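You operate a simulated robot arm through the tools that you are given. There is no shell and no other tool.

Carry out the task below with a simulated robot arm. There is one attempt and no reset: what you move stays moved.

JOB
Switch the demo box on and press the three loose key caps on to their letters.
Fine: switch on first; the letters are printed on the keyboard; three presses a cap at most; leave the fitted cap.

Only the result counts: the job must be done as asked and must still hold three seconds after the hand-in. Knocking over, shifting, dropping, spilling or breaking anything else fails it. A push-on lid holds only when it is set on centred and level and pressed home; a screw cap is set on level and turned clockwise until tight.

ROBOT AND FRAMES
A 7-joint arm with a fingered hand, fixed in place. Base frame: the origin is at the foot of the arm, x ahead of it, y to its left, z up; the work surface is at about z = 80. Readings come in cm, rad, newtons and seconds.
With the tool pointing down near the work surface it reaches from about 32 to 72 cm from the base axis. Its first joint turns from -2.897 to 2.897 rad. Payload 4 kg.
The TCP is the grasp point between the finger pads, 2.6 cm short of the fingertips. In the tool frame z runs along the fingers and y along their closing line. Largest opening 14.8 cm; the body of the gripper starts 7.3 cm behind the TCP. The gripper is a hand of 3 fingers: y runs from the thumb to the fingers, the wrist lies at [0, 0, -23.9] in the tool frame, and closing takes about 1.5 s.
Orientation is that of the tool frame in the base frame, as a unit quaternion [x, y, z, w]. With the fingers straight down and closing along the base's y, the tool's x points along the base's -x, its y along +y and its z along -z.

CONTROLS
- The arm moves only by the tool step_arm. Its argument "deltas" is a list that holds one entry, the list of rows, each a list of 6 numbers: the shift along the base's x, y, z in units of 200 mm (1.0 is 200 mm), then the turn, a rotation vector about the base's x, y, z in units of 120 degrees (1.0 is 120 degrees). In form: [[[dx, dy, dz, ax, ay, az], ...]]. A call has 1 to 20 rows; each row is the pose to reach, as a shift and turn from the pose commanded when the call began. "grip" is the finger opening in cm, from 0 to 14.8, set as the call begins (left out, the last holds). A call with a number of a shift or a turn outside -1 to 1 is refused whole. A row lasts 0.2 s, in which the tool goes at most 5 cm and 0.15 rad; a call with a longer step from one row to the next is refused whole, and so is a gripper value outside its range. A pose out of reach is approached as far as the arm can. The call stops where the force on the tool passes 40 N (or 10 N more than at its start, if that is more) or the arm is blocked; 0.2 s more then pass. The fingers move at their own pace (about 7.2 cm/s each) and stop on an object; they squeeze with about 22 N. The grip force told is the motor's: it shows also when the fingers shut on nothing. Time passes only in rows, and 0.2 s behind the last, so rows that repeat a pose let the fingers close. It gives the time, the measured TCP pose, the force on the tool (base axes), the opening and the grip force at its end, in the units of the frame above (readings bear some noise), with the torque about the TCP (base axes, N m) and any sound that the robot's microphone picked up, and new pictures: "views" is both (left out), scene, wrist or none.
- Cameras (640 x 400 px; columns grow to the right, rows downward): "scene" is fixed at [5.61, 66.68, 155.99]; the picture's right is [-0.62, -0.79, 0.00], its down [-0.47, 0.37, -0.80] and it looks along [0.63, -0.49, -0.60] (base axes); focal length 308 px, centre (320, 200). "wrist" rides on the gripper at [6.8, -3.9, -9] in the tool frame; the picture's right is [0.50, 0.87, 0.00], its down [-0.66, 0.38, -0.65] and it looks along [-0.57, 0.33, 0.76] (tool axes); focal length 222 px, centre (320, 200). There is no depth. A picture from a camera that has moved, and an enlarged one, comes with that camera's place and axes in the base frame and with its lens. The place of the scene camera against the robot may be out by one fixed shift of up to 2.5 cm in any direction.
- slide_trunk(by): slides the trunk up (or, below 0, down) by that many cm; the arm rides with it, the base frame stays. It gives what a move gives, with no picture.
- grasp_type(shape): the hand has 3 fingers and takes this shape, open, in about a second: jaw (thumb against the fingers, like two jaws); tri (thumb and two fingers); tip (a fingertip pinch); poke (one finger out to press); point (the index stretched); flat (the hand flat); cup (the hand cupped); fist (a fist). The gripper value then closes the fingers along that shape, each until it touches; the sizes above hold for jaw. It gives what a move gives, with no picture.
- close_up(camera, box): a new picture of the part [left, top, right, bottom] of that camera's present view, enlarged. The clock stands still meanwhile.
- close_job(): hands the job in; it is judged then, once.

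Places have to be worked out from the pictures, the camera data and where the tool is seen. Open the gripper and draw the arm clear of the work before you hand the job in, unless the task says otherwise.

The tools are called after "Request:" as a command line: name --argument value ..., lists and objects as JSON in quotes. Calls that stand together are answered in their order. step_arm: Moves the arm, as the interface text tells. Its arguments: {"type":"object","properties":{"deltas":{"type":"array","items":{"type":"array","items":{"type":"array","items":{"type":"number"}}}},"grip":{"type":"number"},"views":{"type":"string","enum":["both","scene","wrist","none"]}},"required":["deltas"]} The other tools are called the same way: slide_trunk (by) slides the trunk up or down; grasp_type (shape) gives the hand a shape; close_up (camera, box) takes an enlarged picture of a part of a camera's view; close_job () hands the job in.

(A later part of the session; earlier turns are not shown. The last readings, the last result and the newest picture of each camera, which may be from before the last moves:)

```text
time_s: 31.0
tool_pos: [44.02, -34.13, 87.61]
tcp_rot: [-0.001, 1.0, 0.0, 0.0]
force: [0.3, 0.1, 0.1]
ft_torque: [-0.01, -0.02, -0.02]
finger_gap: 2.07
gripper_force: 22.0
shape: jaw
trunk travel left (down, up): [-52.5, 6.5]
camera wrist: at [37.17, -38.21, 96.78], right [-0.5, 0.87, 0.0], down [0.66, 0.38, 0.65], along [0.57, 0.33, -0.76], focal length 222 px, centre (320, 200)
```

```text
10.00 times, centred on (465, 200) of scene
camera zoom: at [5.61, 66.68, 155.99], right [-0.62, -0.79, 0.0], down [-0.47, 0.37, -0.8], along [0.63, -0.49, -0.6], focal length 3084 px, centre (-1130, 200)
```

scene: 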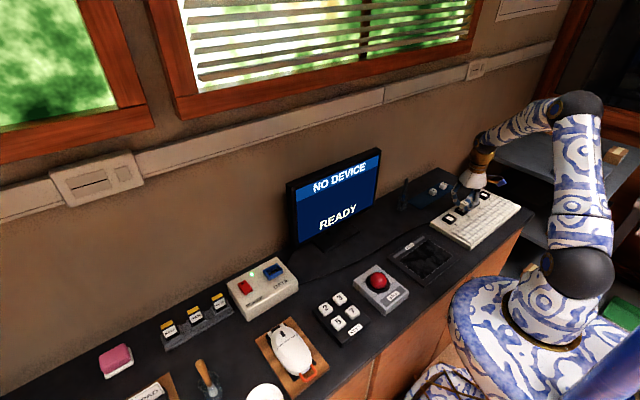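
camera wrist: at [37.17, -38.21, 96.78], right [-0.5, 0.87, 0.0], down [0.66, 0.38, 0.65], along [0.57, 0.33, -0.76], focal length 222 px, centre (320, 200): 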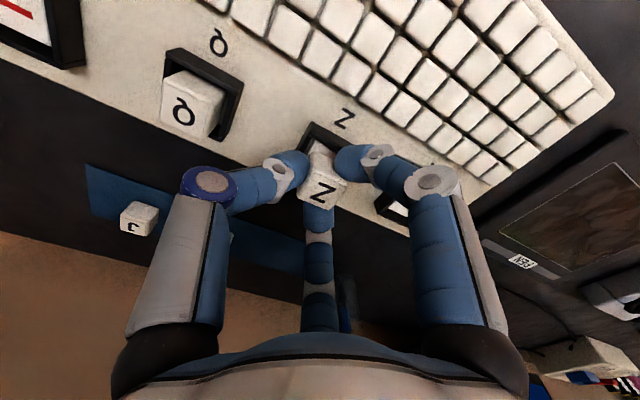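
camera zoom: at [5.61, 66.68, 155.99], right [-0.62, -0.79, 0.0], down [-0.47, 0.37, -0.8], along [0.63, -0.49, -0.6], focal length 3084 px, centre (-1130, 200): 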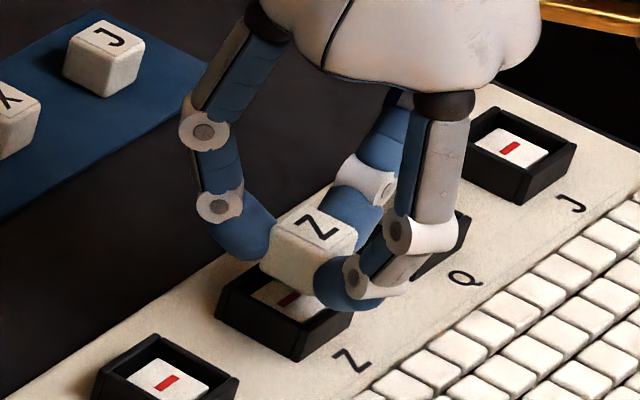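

The cap is centred over the post (tool at 43.97, -34.31). I lower by about 1 cm in small steps to set it on the pad, watching the force.

Request:
step_arm --deltas '[[[-0.001, 0, -0.02, 0, 0, 0], [-0.002, 0, -0.035, 0, 0, 0], [-0.002, 0, -0.042, 0, 0, 0], [-0.002, 0, -0.047, 0, 0, 0], [-0.002, 0, -0.05, 0, 0, 0]]]'

Request:
close_up --camera "wrist" --box '[260, 120, 380, 220]'

Request:
close_up --camera "scene" --box '[440, 180, 490, 220]'

```text
time_s: 32.2
tool_pos: [43.9, -34.05, 86.75]
tcp_rot: [0.0, 1.0, 0.0, 0.0]
force: [0.3, 0.2, -0.8]
ft_torque: [-0.01, 0.0, -0.01]
finger_gap: 2.08
gripper_force: 21.9
shape: jaw
trunk travel left (down, up): [-52.5, 6.5]
camera wrist: at [37.11, -38.13, 95.89], right [-0.5, 0.87, 0.0], down [0.66, 0.38, 0.65], along [0.57, 0.33, -0.76], focal length 222 px, centre (320, 200)
```

scene: 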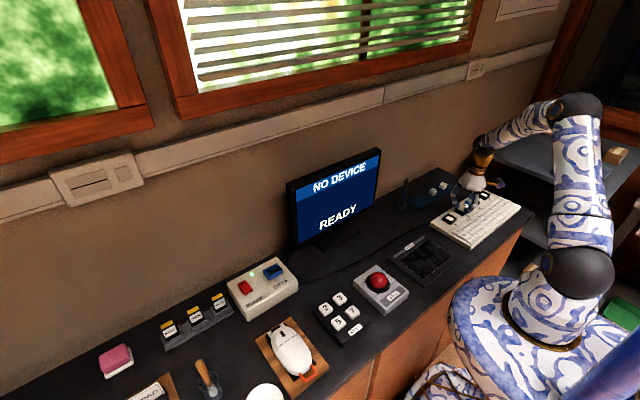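
wrist: 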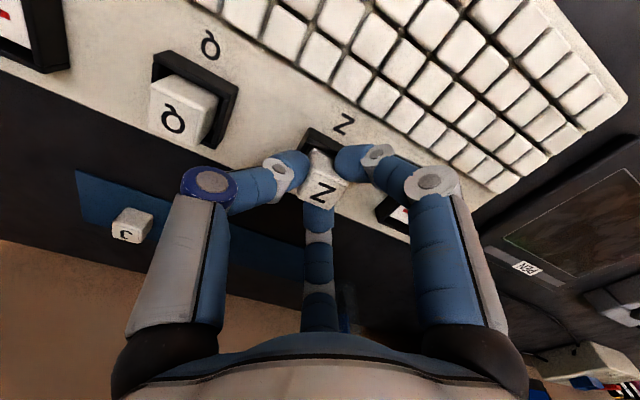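

```text
4.00 times, centred on (320, 170) of wrist
camera zoom: at [37.11, -38.13, 95.89], right [-0.5, 0.87, 0.0], down [0.66, 0.38, 0.65], along [0.57, 0.33, -0.76], focal length 888 px, centre (320, 320)
```

zoom: 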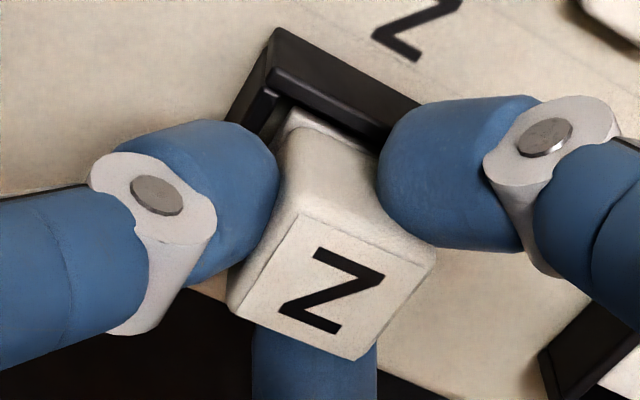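

```text
10.00 times, centred on (465, 200) of scene
camera zoom: at [5.61, 66.68, 155.99], right [-0.62, -0.79, 0.0], down [-0.47, 0.37, -0.8], along [0.63, -0.49, -0.6], focal length 3084 px, centre (-1130, 200)
```

zoom: 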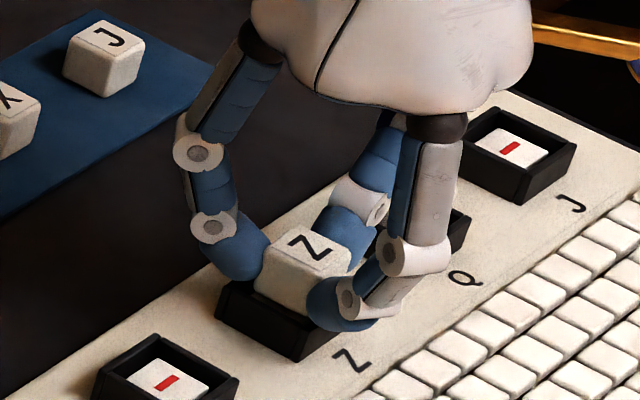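

No contact yet; the cap bottom should be a millimetre or two above the pad. I lower a few more millimetres with a tiny -y correction.

Request:
step_arm --deltas '[[[0.001, -0.004, -0.004, 0, 0, 0], [0.001, -0.004, -0.008, 0, 0, 0], [0.001, -0.004, -0.012, 0, 0, 0]]]' --views "none"

```text
time_s: 33.0
tool_pos: [43.87, -34.09, 86.51]
tcp_rot: [0.0, 1.0, 0.0, 0.0]
force: [0.3, 0.2, -0.3]
ft_torque: [-0.01, -0.02, 0.0]
finger_gap: 2.08
gripper_force: 22.1
shape: jaw
trunk travel left (down, up): [-52.5, 6.5]
```

Still no contact force. I go down another 2 mm and look.

Request:
step_arm --deltas '[[[0, 0, -0.004, 0, 0, 0], [0, 0, -0.008, 0, 0, 0], [0, 0, -0.011, 0, 0, 0]]]' --views "wrist"

Request:
close_up --camera "wrist" --box '[260, 120, 380, 220]'

Request:
close_up --camera "scene" --box '[448, 188, 480, 214]'

```text
time_s: 33.8
tool_pos: [43.9, -34.03, 86.48]
tcp_rot: [0.0, 1.0, -0.002, 0.001]
force: [-0.2, -0.3, 15.3]
ft_torque: [0.03, 0.03, 0.04]
finger_gap: 2.12
gripper_force: 22.2
shape: jaw
trunk travel left (down, up): [-52.5, 6.5]
camera wrist: at [37.08, -38.16, 95.58], right [-0.5, 0.87, 0.0], down [0.65, 0.38, 0.65], along [0.57, 0.33, -0.76], focal length 222 px, centre (320, 200)
```

wrist: 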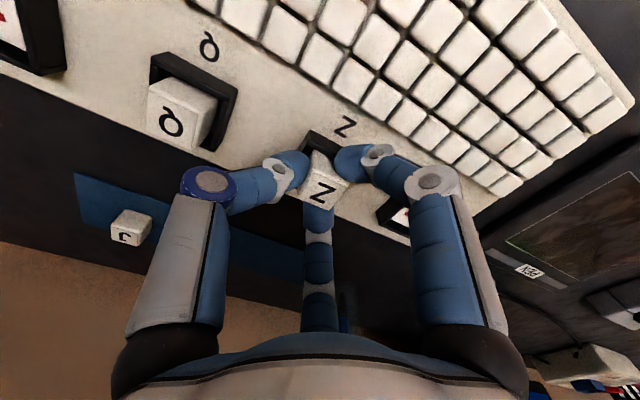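

```text
4.00 times, centred on (320, 170) of wrist
camera zoom: at [37.08, -38.16, 95.58], right [-0.5, 0.87, 0.0], down [0.65, 0.38, 0.65], along [0.57, 0.33, -0.76], focal length 888 px, centre (320, 320)
```

zoom: 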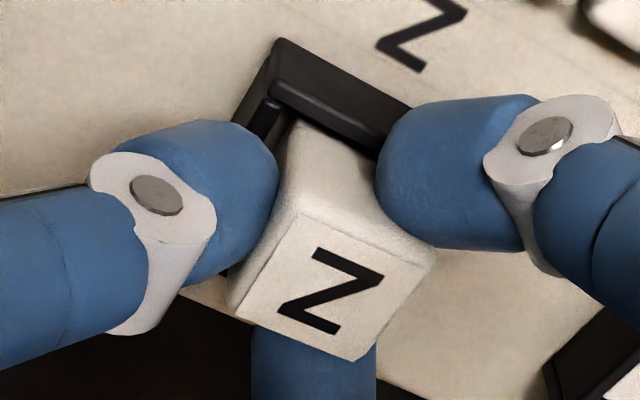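

```text
15.38 times, centred on (464, 201) of scene
camera zoom: at [5.61, 66.68, 155.99], right [-0.62, -0.79, 0.0], down [-0.47, 0.37, -0.8], along [0.63, -0.49, -0.6], focal length 4744 px, centre (-1895, 185)
```

zoom: 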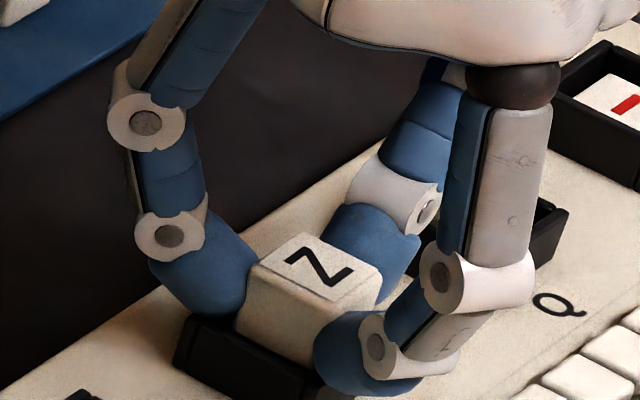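

Contact at 15 N with the cap on the pad (no click yet). I ease up half a millimetre and open the fingers slightly to leave it seated, then rise.

Request:
step_arm --deltas '[[[0, 0, 0.004, 0, 0, 0], [0, 0, 0.004, 0, 0, 0], [0, 0, 0.004, 0, 0, 0], [0, 0, 0.004, 0, 0, 0]]]' --grip 4 --views "none"

Request:
step_arm --deltas '[[[0, 0, 0.03, 0, 0, 0], [0, 0, 0.08, 0, 0, 0], [0, 0, 0.2, 0, 0, 0], [0, 0, 0.3, 0, 0, 0], [0, 0, 0.3, 0, 0, 0]]]'

Request:
close_up --camera "wrist" --box '[260, 90, 380, 190]'

Request:
close_up --camera "scene" --box '[440, 184, 490, 220]'

```text
time_s: 34.8
tool_pos: [43.98, -34.01, 86.38]
tcp_rot: [0.0, 1.0, 0.0, 0.001]
force: [-1.2, -0.9, 3.0]
ft_torque: [0.01, -0.06, -0.01]
finger_gap: 3.96
gripper_force: 0.0
shape: jaw
trunk travel left (down, up): [-52.5, 6.5]
```

```text
time_s: 36.0
tool_pos: [43.91, -34.2, 92.36]
tcp_rot: [0.001, 1.0, -0.001, 0.0]
force: [0.3, 0.6, 0.3]
ft_torque: [0.0, -0.04, 0.0]
finger_gap: 3.97
gripper_force: 0.1
shape: jaw
trunk travel left (down, up): [-52.5, 6.5]
camera wrist: at [37.08, -38.19, 101.51], right [-0.5, 0.87, 0.0], down [0.66, 0.38, 0.65], along [0.57, 0.33, -0.76], focal length 222 px, centre (320, 200)
```

scene: 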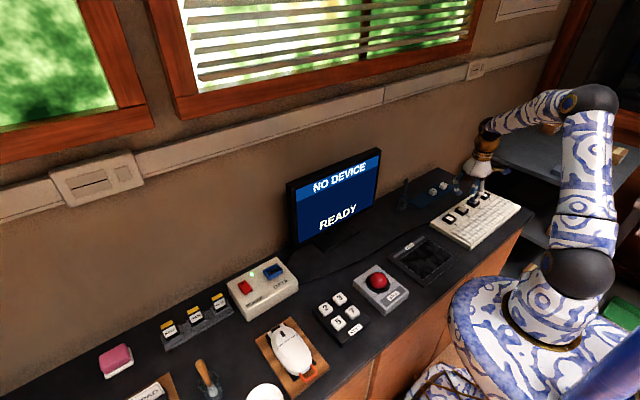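
wrist: 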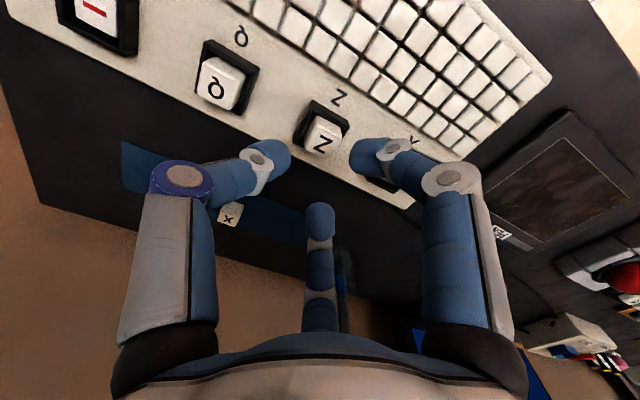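

```text
4.00 times, centred on (320, 140) of wrist
camera zoom: at [37.08, -38.19, 101.51], right [-0.5, 0.87, 0.0], down [0.66, 0.38, 0.65], along [0.57, 0.33, -0.76], focal length 888 px, centre (320, 440)
```

zoom: 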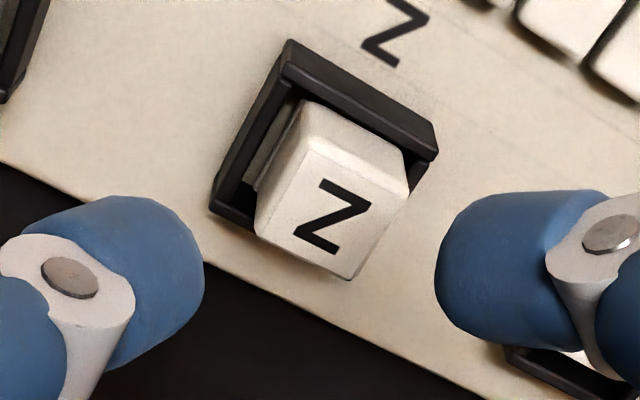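

```text
11.11 times, centred on (465, 202) of scene
camera zoom: at [5.61, 66.68, 155.99], right [-0.62, -0.79, 0.0], down [-0.47, 0.37, -0.8], along [0.63, -0.49, -0.6], focal length 3426 px, centre (-1291, 178)
```

zoom: 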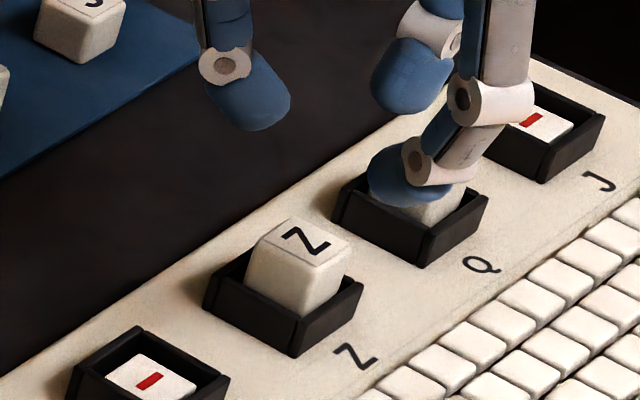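

The Z cap now rests on its post. I zoom in to check centring and level before pressing.

Request:
close_up --camera "wrist" --box '[294, 92, 356, 164]'

Request:
close_up --camera "scene" --box '[452, 196, 476, 214]'

```text
5.56 times, centred on (325, 128) of wrist
camera zoom: at [37.08, -38.19, 101.51], right [-0.5, 0.87, 0.0], down [0.66, 0.38, 0.65], along [0.57, 0.33, -0.76], focal length 1234 px, centre (292, 600)
```

zoom: 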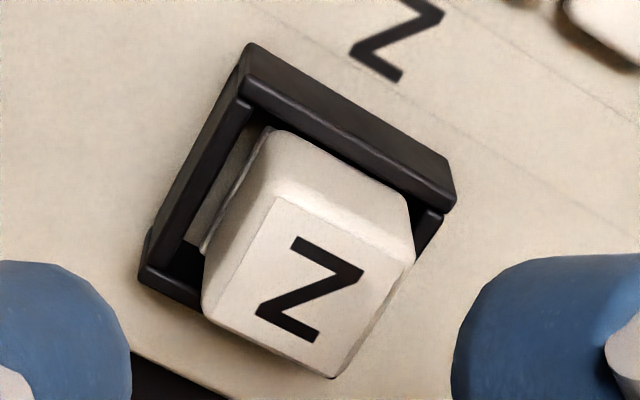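

```text
16.00 times, centred on (464, 205) of scene
camera zoom: at [5.61, 66.68, 155.99], right [-0.62, -0.79, 0.0], down [-0.47, 0.37, -0.8], along [0.63, -0.49, -0.6], focal length 4934 px, centre (-1984, 120)
```

zoom: 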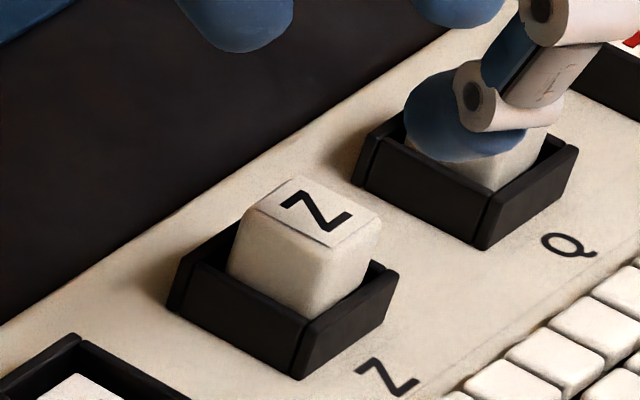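

The cap sits upright, about 0.4 cm higher than the fitted Q and centred within about 1 mm. I close the fingers above it.

Request:
step_arm --deltas '[[[0.001, -0.001, 0, 0, 0, 0], [0.001, -0.001, 0, 0, 0, 0], [0.001, -0.001, 0, 0, 0, 0], [0.001, -0.001, 0, 0, 0, 0], [0.001, -0.001, 0, 0, 0, 0], [0.001, -0.001, 0, 0, 0, 0]]]' --grip 0 --views "wrist"

Request:
close_up --camera "scene" --box '[440, 170, 490, 216]'

```text
time_s: 37.4
tool_pos: [43.92, -34.19, 92.26]
tcp_rot: [0.0, 1.0, 0.0, -0.001]
force: [0.3, 0.2, -0.1]
ft_torque: [0.0, -0.02, 0.0]
finger_gap: 0.02
gripper_force: 21.7
shape: jaw
trunk travel left (down, up): [-52.5, 6.5]
camera wrist: at [37.1, -38.21, 101.49], right [-0.5, 0.87, 0.0], down [0.66, 0.38, 0.65], along [0.57, 0.33, -0.76], focal length 222 px, centre (320, 200)
```

wrist: 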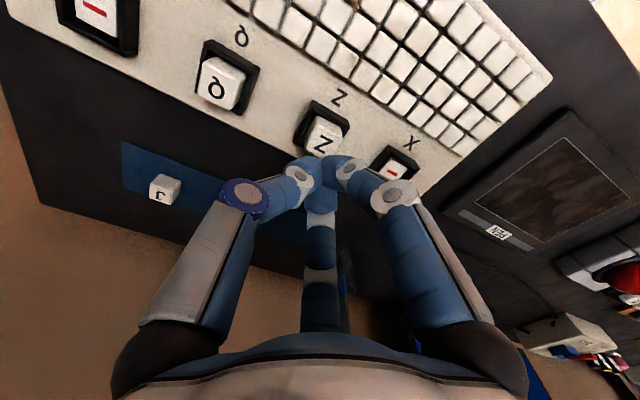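

```text
8.70 times, centred on (465, 193) of scene
camera zoom: at [5.61, 66.68, 155.99], right [-0.62, -0.79, 0.0], down [-0.47, 0.37, -0.8], along [0.63, -0.49, -0.6], focal length 2682 px, centre (-941, 261)
```

zoom: 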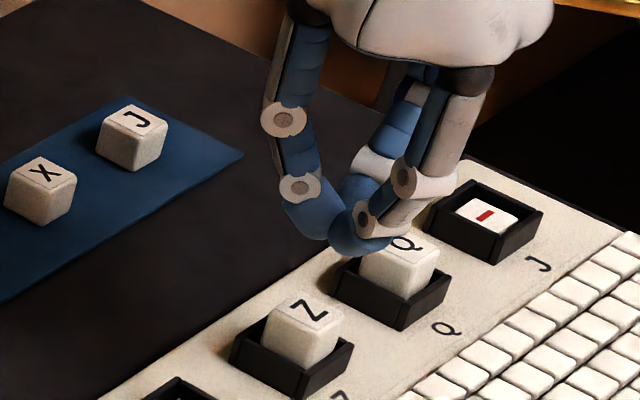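

The closed tips are straight above the Z cap. I press down: fast to about 5 mm above, then in millimetre steps until it seats.

Request:
step_arm --deltas '[[[0, 0, -0.1, 0, 0, 0], [0, 0, -0.175, 0, 0, 0], [0, 0, -0.19, 0, 0, 0], [0, 0, -0.198, 0, 0, 0], [0, 0, -0.205, 0, 0, 0], [0, 0, -0.212, 0, 0, 0], [0, 0, -0.219, 0, 0, 0], [0, 0, -0.226, 0, 0, 0], [0, 0, -0.232, 0, 0, 0]]]' --views "both"

Request:
close_up --camera "scene" --box '[448, 188, 480, 214]'

Request:
close_up --camera "wrist" --box '[270, 110, 370, 200]'

```text
time_s: 39.4
tool_pos: [43.82, -34.2, 87.71]
tcp_rot: [0.0, 1.0, 0.0, 0.0]
force: [0.4, -0.9, 2.8]
ft_torque: [0.02, 0.02, -0.04]
finger_gap: 0.0
gripper_force: 22.0
shape: jaw
trunk travel left (down, up): [-52.5, 6.5]
camera wrist: at [37.11, -38.16, 96.91], right [-0.5, 0.87, 0.0], down [0.65, 0.38, 0.65], along [0.57, 0.33, -0.76], focal length 222 px, centre (320, 200)
```

scene: 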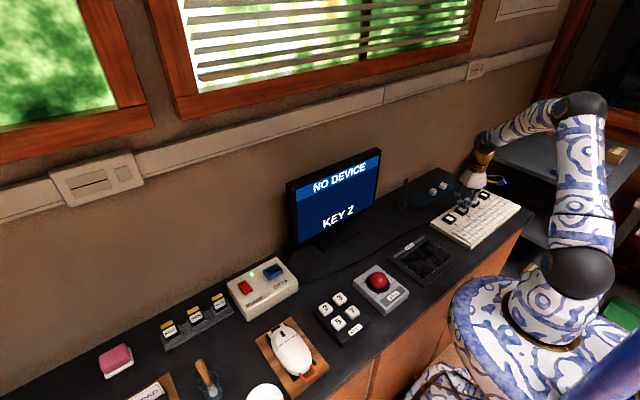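
wrist: 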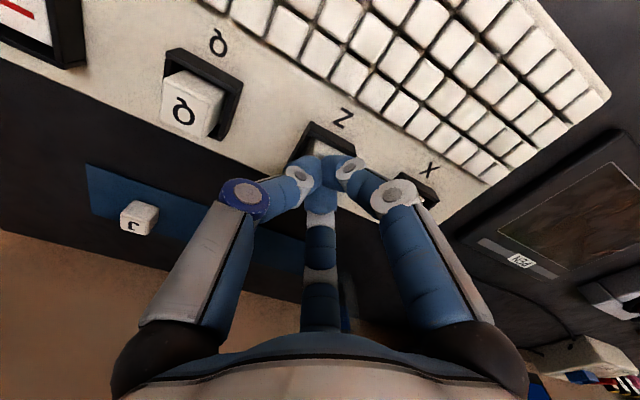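

```text
15.38 times, centred on (464, 201) of scene
camera zoom: at [5.61, 66.68, 155.99], right [-0.62, -0.79, 0.0], down [-0.47, 0.37, -0.8], along [0.63, -0.49, -0.6], focal length 4744 px, centre (-1895, 185)
```

zoom: 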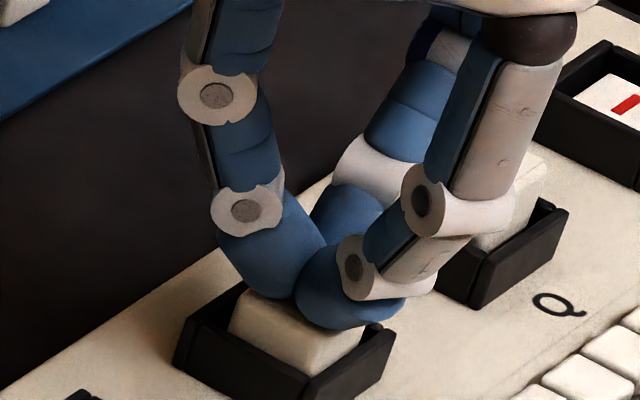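

```text
4.44 times, centred on (320, 155) of wrist
camera zoom: at [37.11, -38.16, 96.91], right [-0.5, 0.87, 0.0], down [0.65, 0.38, 0.65], along [0.57, 0.33, -0.76], focal length 987 px, centre (320, 400)
```

zoom: 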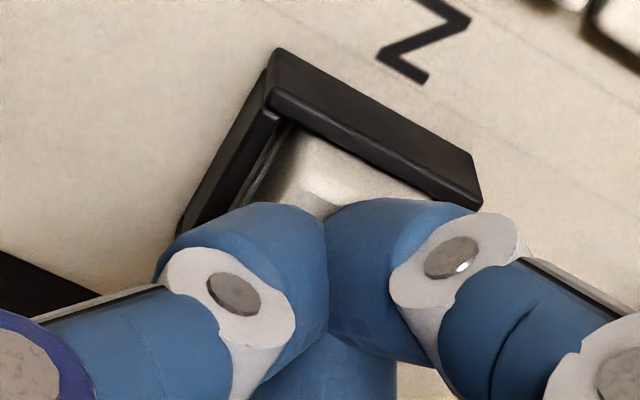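

The monitor now reads "KEY Z", with only 2.8 N at the end of the stroke. Staying in this same press, I go a little deeper to be sure it is fully home.

Request:
step_arm --deltas '[[[0, 0, -0.005, 0, 0, 0], [0, 0, -0.01, 0, 0, 0], [0, 0, -0.014, 0, 0, 0]]]' --views "scene"

Request:
close_up --camera "scene" --box '[448, 188, 480, 214]'

```text
time_s: 40.2
tool_pos: [43.95, -34.04, 87.52]
tcp_rot: [0.001, 1.0, -0.001, 0.001]
force: [-0.7, 0.6, 11.6]
ft_torque: [0.08, 0.02, 0.0]
finger_gap: 0.01
gripper_force: 21.7
shape: jaw
trunk travel left (down, up): [-52.5, 6.5]
```

scene: 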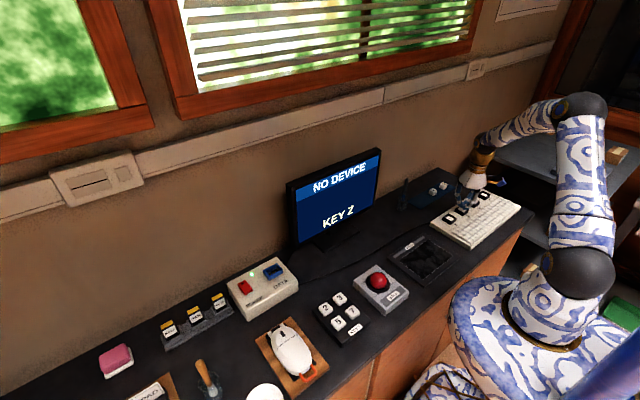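

```text
15.38 times, centred on (464, 201) of scene
camera zoom: at [5.61, 66.68, 155.99], right [-0.62, -0.79, 0.0], down [-0.47, 0.37, -0.8], along [0.63, -0.49, -0.6], focal length 4744 px, centre (-1895, 185)
```

zoom: 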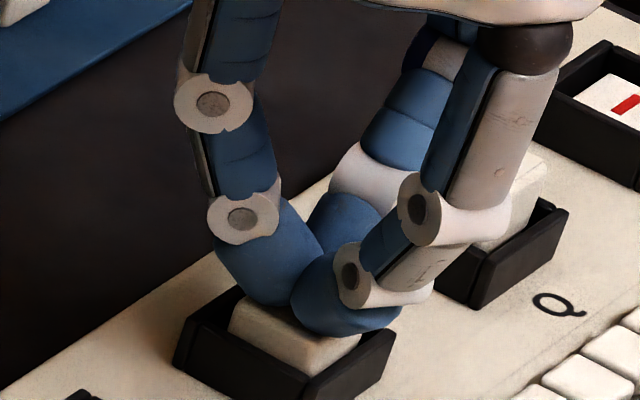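

The key is yielding like a spring (11.6 N). I continue the same stroke a few more millimetres to reach the stop.

Request:
step_arm --deltas '[[[0, 0, -0.005, 0, 0, 0], [0, 0, -0.01, 0, 0, 0], [0, 0, -0.015, 0, 0, 0]]]' --views "scene"

Request:
close_up --camera "scene" --box '[448, 188, 480, 214]'

```text
time_s: 41.0
tool_pos: [44.1, -34.11, 87.43]
tcp_rot: [-0.001, 1.0, -0.001, 0.001]
force: [-0.7, 1.6, 28.6]
ft_torque: [0.09, 0.02, 0.01]
finger_gap: 0.02
gripper_force: 21.5
shape: jaw
trunk travel left (down, up): [-52.5, 6.5]
```

scene: 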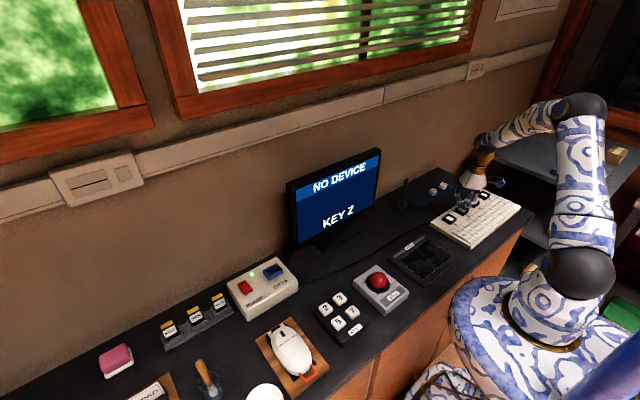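

```text
15.38 times, centred on (464, 201) of scene
camera zoom: at [5.61, 66.68, 155.99], right [-0.62, -0.79, 0.0], down [-0.47, 0.37, -0.8], along [0.63, -0.49, -0.6], focal length 4744 px, centre (-1895, 185)
```

zoom: 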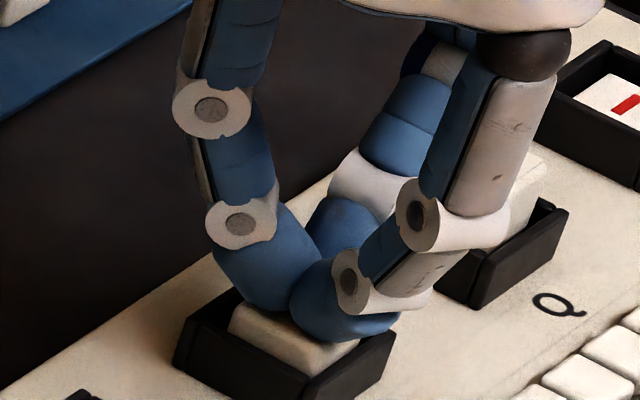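

Force has climbed to 28.6 N with hardly any more travel, so it is bottomed. I lift off and inspect the cap.

Request:
step_arm --deltas '[[[0, 0, 0.03, 0, 0, 0], [0, 0, 0.1, 0, 0, 0], [0, 0, 0.25, 0, 0, 0], [0, 0, 0.4, 0, 0, 0], [0, 0, 0.4, 0, 0, 0]]]'

Request:
close_up --camera "scene" --box '[452, 192, 484, 214]'

Request:
close_up --camera "wrist" --box '[190, 50, 370, 170]'

```text
time_s: 42.2
tool_pos: [43.94, -34.11, 95.16]
tcp_rot: [0.0, 1.0, 0.0, 0.0]
force: [-0.6, -0.7, 0.3]
ft_torque: [-0.01, 0.0, 0.02]
finger_gap: 0.0
gripper_force: 21.9
shape: jaw
trunk travel left (down, up): [-52.5, 6.5]
camera wrist: at [37.05, -38.19, 104.32], right [-0.5, 0.87, 0.0], down [0.66, 0.38, 0.65], along [0.57, 0.33, -0.76], focal length 222 px, centre (320, 200)
```

scene: 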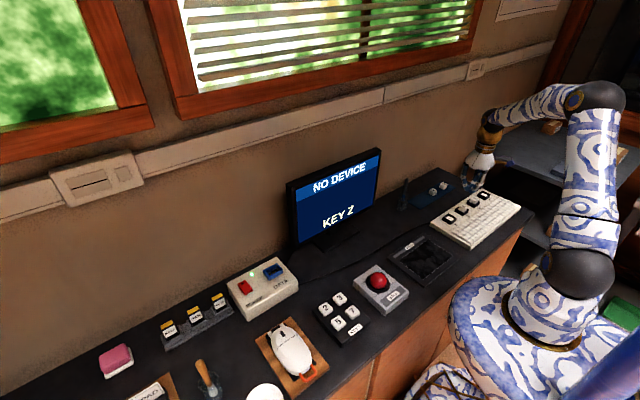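
wrist: 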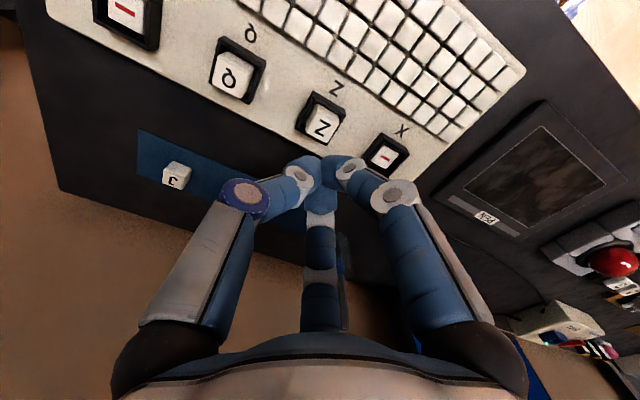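

```text
16.00 times, centred on (468, 203) of scene
camera zoom: at [5.61, 66.68, 155.99], right [-0.62, -0.79, 0.0], down [-0.47, 0.37, -0.8], along [0.63, -0.49, -0.6], focal length 4934 px, centre (-2048, 152)
```

zoom: 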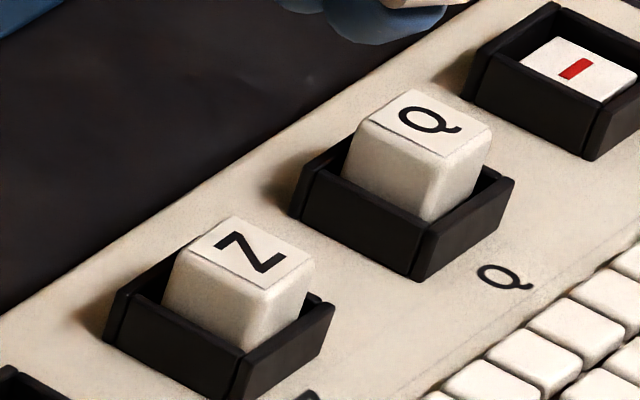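

```text
3.33 times, centred on (280, 110) of wrist
camera zoom: at [37.05, -38.19, 104.32], right [-0.5, 0.87, 0.0], down [0.66, 0.38, 0.65], along [0.57, 0.33, -0.76], focal length 740 px, centre (453, 500)
```

zoom: 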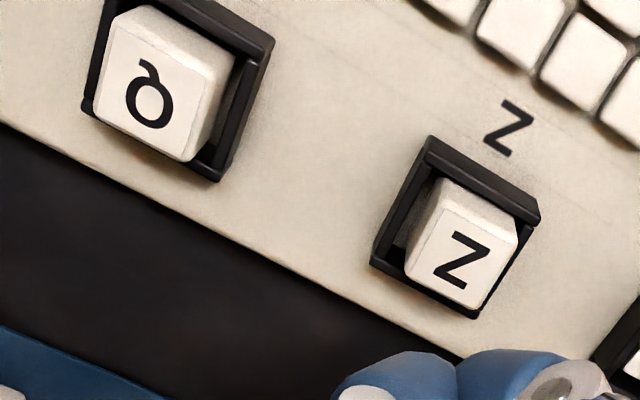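

Z has dropped to the same height as the fitted Q and the screen reads "KEY Z". Next I go to the X cap at about (59.40, -38.13), opening the fingers on the way.

Request:
step_arm --deltas '[[[0.1, -0.02, 0.085, 0, 0, 0], [0.3, -0.08, 0.085, 0, 0, 0], [0.5, -0.13, 0.085, 0, 0, 0], [0.7, -0.18, 0.085, 0, 0, 0], [0.7765, -0.1995, 0.085, 0, 0, 0], [0.7765, -0.1995, 0.085, 0, 0, 0]]]' --grip 5

Request:
close_up --camera "wrist" --box '[240, 80, 400, 200]'

Request:
close_up --camera "scene" --box '[300, 150, 400, 250]'

```text
time_s: 43.6
tool_pos: [59.25, -38.0, 96.89]
tcp_rot: [-0.001, 1.0, 0.0, 0.0]
force: [-0.3, -1.0, 0.2]
ft_torque: [0.03, -0.01, 0.0]
finger_gap: 5.0
gripper_force: 0.0
shape: jaw
out of reach, approached as far as the arm can: row 5, 6
trunk travel left (down, up): [-52.5, 6.5]
camera wrist: at [52.31, -42.05, 105.97], right [-0.5, 0.87, 0.0], down [0.65, 0.38, 0.65], along [0.57, 0.33, -0.76], focal length 222 px, centre (320, 200)
```

scene: 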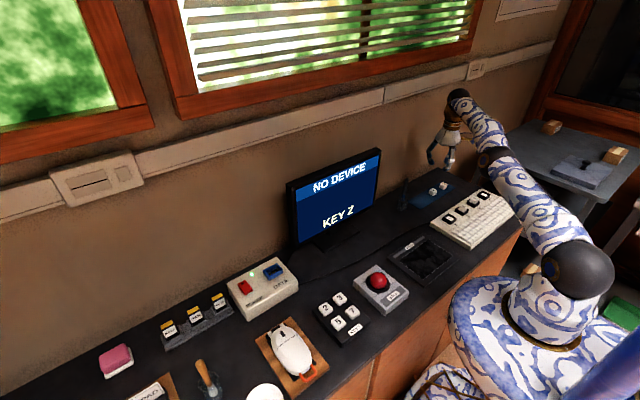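
wrist: 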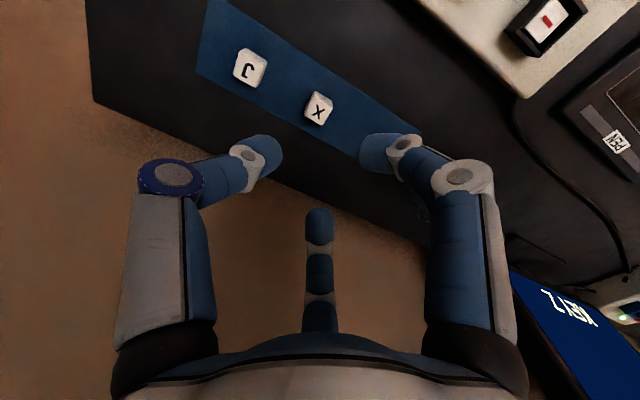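

```text
3.33 times, centred on (320, 140) of wrist
camera zoom: at [52.31, -42.05, 105.97], right [-0.5, 0.87, 0.0], down [0.65, 0.38, 0.65], along [0.57, 0.33, -0.76], focal length 740 px, centre (320, 400)
```

zoom: 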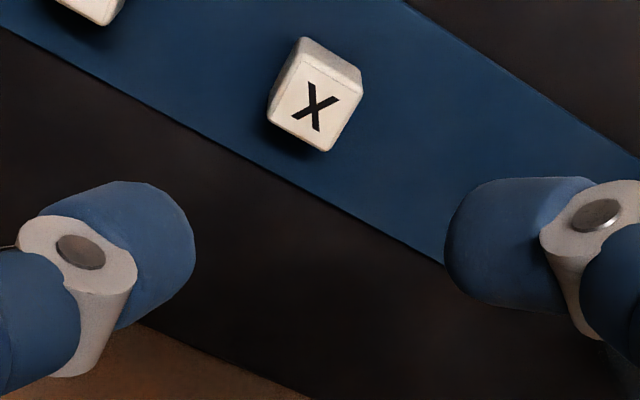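

```text
4.00 times, centred on (350, 200) of scene
camera zoom: at [5.61, 66.68, 155.99], right [-0.62, -0.79, 0.0], down [-0.47, 0.37, -0.8], along [0.63, -0.49, -0.6], focal length 1234 px, centre (200, 200)
```

zoom: 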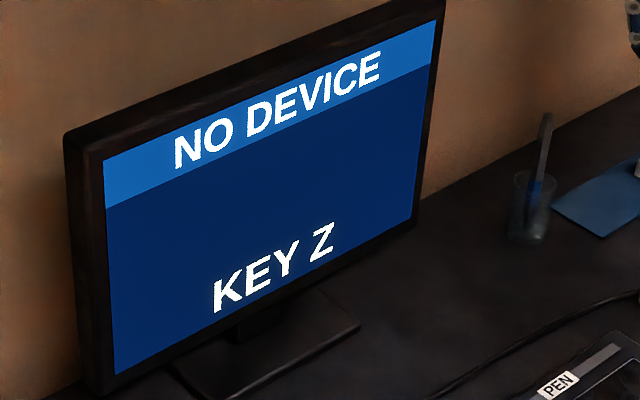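

The far rows were just out of reach at this height, but reach improves lower down. The X cap is confirmed at about (59.38, -38.12); I descend 8 cm and check where the tool really ends.

Request:
step_arm --deltas '[[[0, 0, -0.2, 0, 0, 0], [0, 0, -0.4, 0, 0, 0], [0, 0, -0.4, 0, 0, 0]]]' --views "wrist"

```text
time_s: 44.4
tool_pos: [59.65, -38.45, 88.73]
tcp_rot: [0.001, 1.0, 0.001, -0.002]
force: [0.2, 0.7, 0.3]
ft_torque: [-0.03, 0.0, -0.05]
finger_gap: 4.96
gripper_force: 0.0
shape: jaw
out of reach, approached as far as the arm can: row 2, 3
trunk travel left (down, up): [-52.5, 6.5]
camera wrist: at [52.86, -42.44, 97.9], right [-0.5, 0.87, 0.0], down [0.66, 0.38, 0.65], along [0.56, 0.33, -0.76], focal length 222 px, centre (320, 200)
```

wrist: 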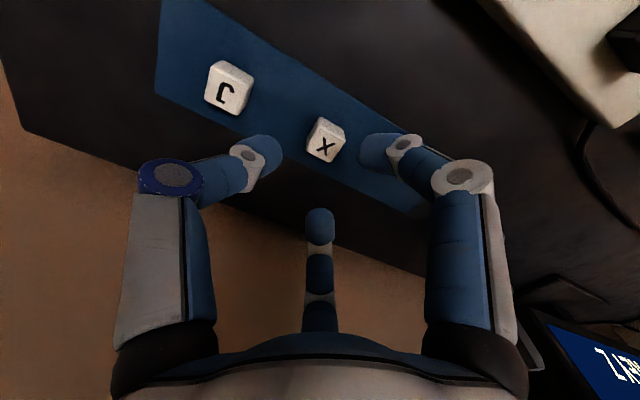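

At this radius (~70.6 cm) the arm is practically straight, so I tilt the tool 10° (fingertips toward -y, wrist nearer) to regain margin; thumb and fingers stay symmetric about the tilt plane. I tilt here at height first.

Request:
step_arm --deltas '[[[0, 0.01, 0.02, -0.042, 0, 0], [0, 0.017, 0.02, -0.0833, 0, 0], [0, 0.017, 0.02, -0.0833, 0, 0]]]' --views "wrist"

Request:
close_up --camera "wrist" --box '[240, 80, 400, 200]'

```text
time_s: 45.2
tool_pos: [61.84, -39.37, 89.35]
tcp_rot: [0.0, 0.996, -0.087, 0.0]
force: [0.6, 0.3, -0.7]
ft_torque: [0.0, -0.02, 0.02]
finger_gap: 4.97
gripper_force: 0.0
shape: jaw
out of reach, approached as far as the arm can: row 1, 2, 3
trunk travel left (down, up): [-52.5, 6.5]
camera wrist: at [54.99, -41.81, 99.12], right [-0.5, 0.85, -0.15], down [0.66, 0.49, 0.58], along [0.56, 0.19, -0.8], focal length 222 px, centre (320, 200)
```

wrist: 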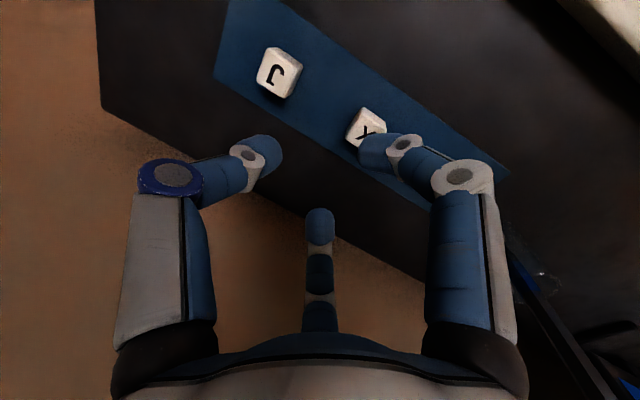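

```text
3.33 times, centred on (320, 140) of wrist
camera zoom: at [54.99, -41.81, 99.12], right [-0.5, 0.85, -0.15], down [0.66, 0.49, 0.58], along [0.56, 0.19, -0.8], focal length 740 px, centre (320, 400)
```

zoom: 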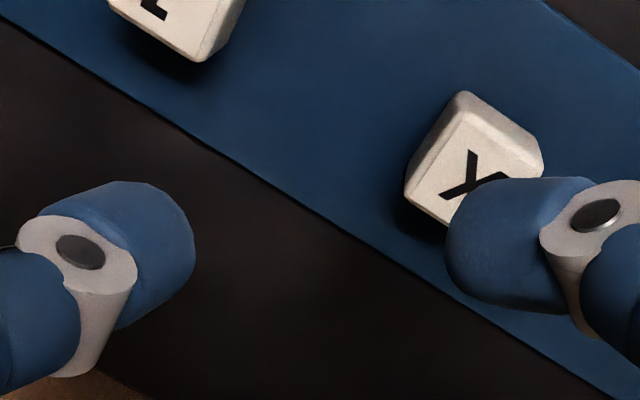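

The solver slipped outward to a straight arm (tool now at 61.8, -39.4). I back off inward and up to bring the elbow out of the singular pose before re-approaching.

Request:
step_arm --deltas '[[[-0.1, 0.06, 0.08, 0, 0, 0], [-0.22, 0.14, 0.15, 0, 0, 0], [-0.32, 0.21, 0.2, 0, 0, 0], [-0.4, 0.27, 0.2, 0, 0, 0], [-0.4, 0.27, 0.2, 0, 0, 0]]]'

```text
time_s: 46.4
tool_pos: [61.45, -38.97, 94.21]
tcp_rot: [0.0, 0.996, -0.086, 0.0]
force: [-0.4, -0.2, -0.1]
ft_torque: [0.0, 0.03, 0.03]
finger_gap: 4.95
gripper_force: 0.1
shape: jaw
out of reach, approached as far as the arm can: row 1, 2, 3, 4, 5
trunk travel left (down, up): [-52.5, 6.5]
camera wrist: at [54.65, -41.45, 104.07], right [-0.5, 0.85, -0.15], down [0.66, 0.49, 0.58], along [0.56, 0.19, -0.8], focal length 222 px, centre (320, 200)
```

scene: 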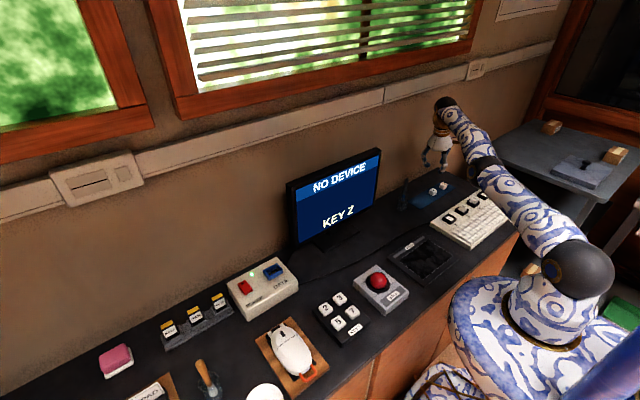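
wrist: 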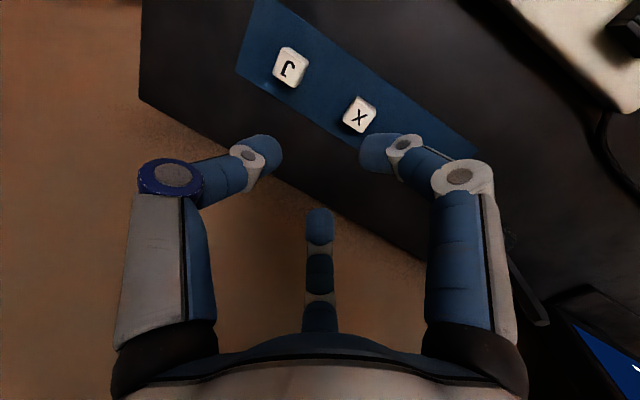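

The arm is still stuck straight. I command a larger inward and upward retreat (free space there) with hold rows so the elbow can fold.

Request:
step_arm --deltas '[[[-0.15, 0.1, 0.1, 0, 0, 0], [-0.3, 0.2, 0.2, 0, 0, 0], [-0.45, 0.3, 0.3, 0, 0, 0], [-0.6, 0.4, 0.4, 0, 0, 0], [-0.6, 0.4, 0.4, 0, 0, 0], [-0.6, 0.4, 0.4, 0, 0, 0], [-0.6, 0.4, 0.4, 0, 0, 0], [-0.6, 0.4, 0.4, 0, 0, 0]]]'

```text
time_s: 48.2
tool_pos: [59.87, -36.9, 105.45]
tcp_rot: [-0.001, 0.996, -0.087, -0.001]
force: [-0.5, -0.6, -0.5]
ft_torque: [-0.01, 0.01, -0.01]
finger_gap: 4.94
gripper_force: 0.1
shape: jaw
out of reach, approached as far as the arm can: row 1, 2, 3, 4, 5, 6, 7, 8
trunk travel left (down, up): [-52.5, 6.5]
camera wrist: at [53.04, -39.35, 115.11], right [-0.5, 0.85, -0.15], down [0.66, 0.49, 0.58], along [0.56, 0.19, -0.8], focal length 222 px, centre (320, 200)
```

scene: 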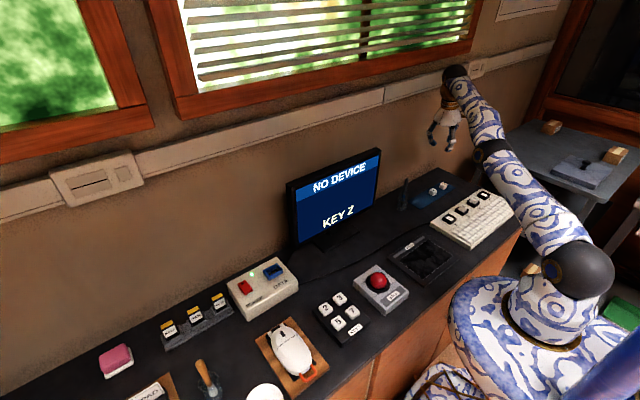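
wrist: 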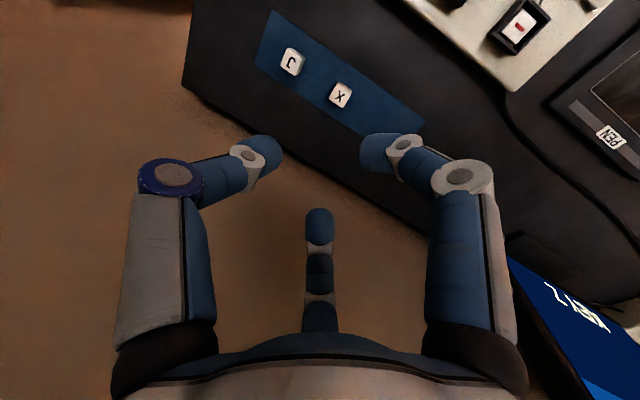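

Still straight. With an elbow-up arm, moving downward should fold the elbow the right way, so I lower the target in steps (TCP no lower than about 91, clear of everything) while the inward target holds.

Request:
step_arm --deltas '[[[0, 0, -0.1, 0, 0, 0], [0, 0, -0.2, 0, 0, 0], [0, 0, -0.3, 0, 0, 0], [0, 0, -0.4, 0, 0, 0], [0, 0, -0.4, 0, 0, 0]]]' --views "scene"

```text
time_s: 49.4
tool_pos: [61.58, -37.74, 97.7]
tcp_rot: [0.0, 0.996, -0.086, -0.001]
force: [-0.1, -0.9, -0.4]
ft_torque: [0.03, -0.02, -0.01]
finger_gap: 4.97
gripper_force: 0.1
shape: jaw
out of reach, approached as far as the arm can: row 1, 2, 3, 4, 5
trunk travel left (down, up): [-52.5, 6.5]
```

scene: 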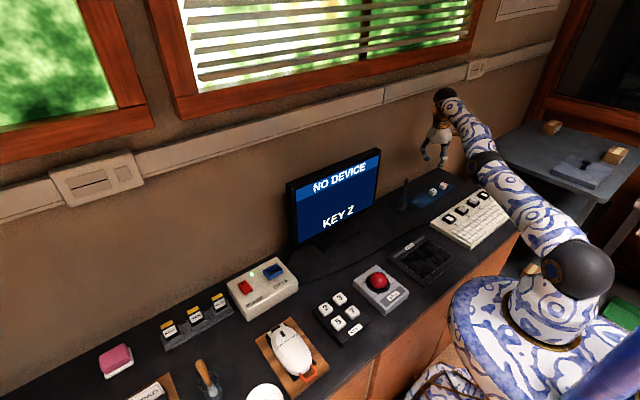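

Only the radial distance is stuck: direction follows my commands, distance does not. I combine un-tilting the tool with a further large inward command to force an elbow change.

Request:
step_arm --deltas '[[[-0.2, 0.13, 0.02, 0.0417, 0, 0], [-0.4, 0.26, 0.04, 0.0833, 0, 0], [-0.6, 0.39, 0.06, 0.0833, 0, 0], [-0.8, 0.52, 0.08, 0.0833, 0, 0], [-0.8, 0.52, 0.08, 0.0833, 0, 0], [-0.8, 0.52, 0.08, 0.0833, 0, 0]]]' --views "scene"

```text
time_s: 50.8
tool_pos: [58.67, -35.83, 102.77]
tcp_rot: [0.0, 1.0, 0.001, -0.001]
force: [-0.1, 1.3, 0.3]
ft_torque: [-0.03, 0.0, 0.04]
finger_gap: 4.96
gripper_force: 0.1
shape: jaw
out of reach, approached as far as the arm can: row 1, 2, 3, 4, 5, 6
trunk travel left (down, up): [-52.5, 6.5]
```

scene: 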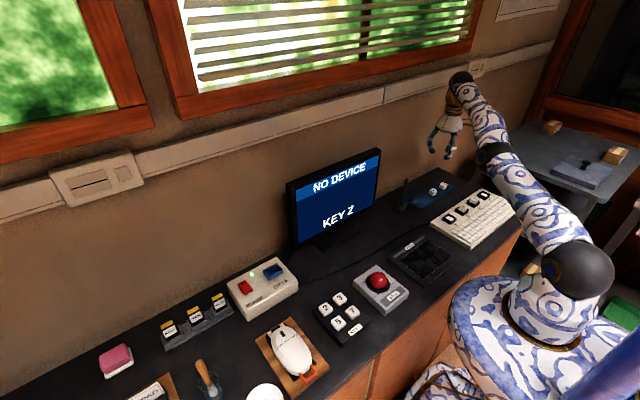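

The solver seems caught at the straight-elbow singularity. I pitch the hand 30° inward (fingers toward the robot), which should share rotation with the elbow and bend it.

Request:
step_arm --deltas '[[[0, 0, 0.05, 0.0325, 0.053, 0], [0, 0, 0.1, 0.065, 0.107, 0], [0, 0, 0.1, 0.0975, 0.16, 0], [0, 0, 0.1, 0.13, 0.213, 0], [0, 0, 0.1, 0.13, 0.213, 0]]]' --views "scene"

```text
time_s: 52.0
tool_pos: [51.75, -25.98, 102.52]
tcp_rot: [0.007, 0.97, 0.132, -0.202]
force: [-0.1, 1.5, -0.2]
ft_torque: [-0.07, 0.0, 0.03]
finger_gap: 5.0
gripper_force: 0.0
shape: jaw
out of reach, approached as far as the arm can: row 1, 2, 3, 4, 5
trunk travel left (down, up): [-52.5, 6.5]
```

scene: 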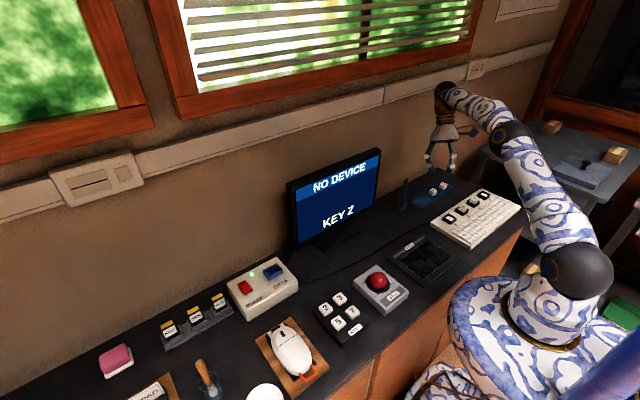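

The elbow is bending now (tool at 51.8, -26.0). I keep this pitch and ask for a few more inward rows so the solver converges fully.

Request:
step_arm --deltas '[[[0, 0, 0, 0, 0, 0], [0, 0, 0, 0, 0, 0], [-0.05, 0.03, 0.02, 0, 0, 0], [-0.05, 0.03, 0.02, 0, 0, 0], [-0.05, 0.03, 0.02, 0, 0, 0]]]' --views "scene"

```text
time_s: 53.2
tool_pos: [50.79, -25.5, 102.78]
tcp_rot: [0.0, 0.966, 0.134, -0.221]
force: [0.1, -1.0, 0.2]
ft_torque: [0.02, -0.01, 0.01]
finger_gap: 4.98
gripper_force: 0.1
shape: jaw
trunk travel left (down, up): [-52.5, 6.5]
```

scene: 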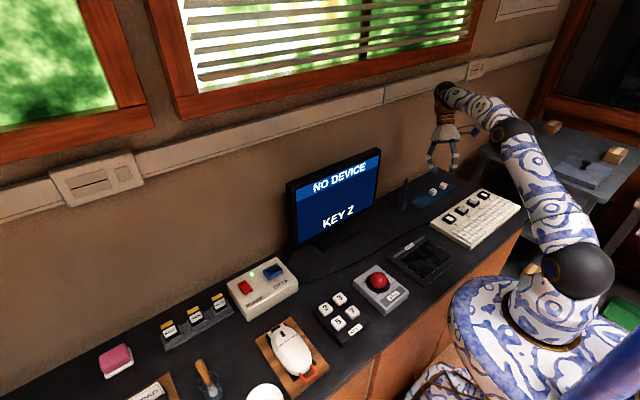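

The solver is healthy again with no reach warning. I now bring the hand back to vertical while staying well inside reach.

Request:
step_arm --deltas '[[[-0.01, -0.05, 0.02, -0.0325, -0.053, 0], [-0.02, -0.1, 0.03, -0.065, -0.107, 0], [-0.03, -0.15, 0.03, -0.0975, -0.16, 0], [-0.03, -0.2, 0.03, -0.1295, -0.2135, 0], [-0.03, -0.2, 0.03, -0.1295, -0.2135, 0]]]' --views "wrist"

```text
time_s: 54.4
tool_pos: [50.24, -29.6, 103.64]
tcp_rot: [0.001, 1.0, 0.0, 0.001]
force: [0.5, -0.9, -0.9]
ft_torque: [-0.01, 0.02, 0.0]
finger_gap: 4.97
gripper_force: 0.0
shape: jaw
trunk travel left (down, up): [-52.5, 6.5]
camera wrist: at [43.38, -33.63, 112.72], right [-0.5, 0.87, 0.0], down [0.65, 0.38, 0.66], along [0.57, 0.33, -0.76], focal length 222 px, centre (320, 200)
```

wrist: 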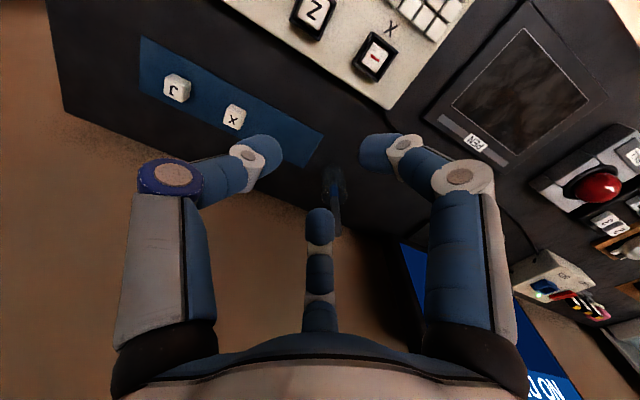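

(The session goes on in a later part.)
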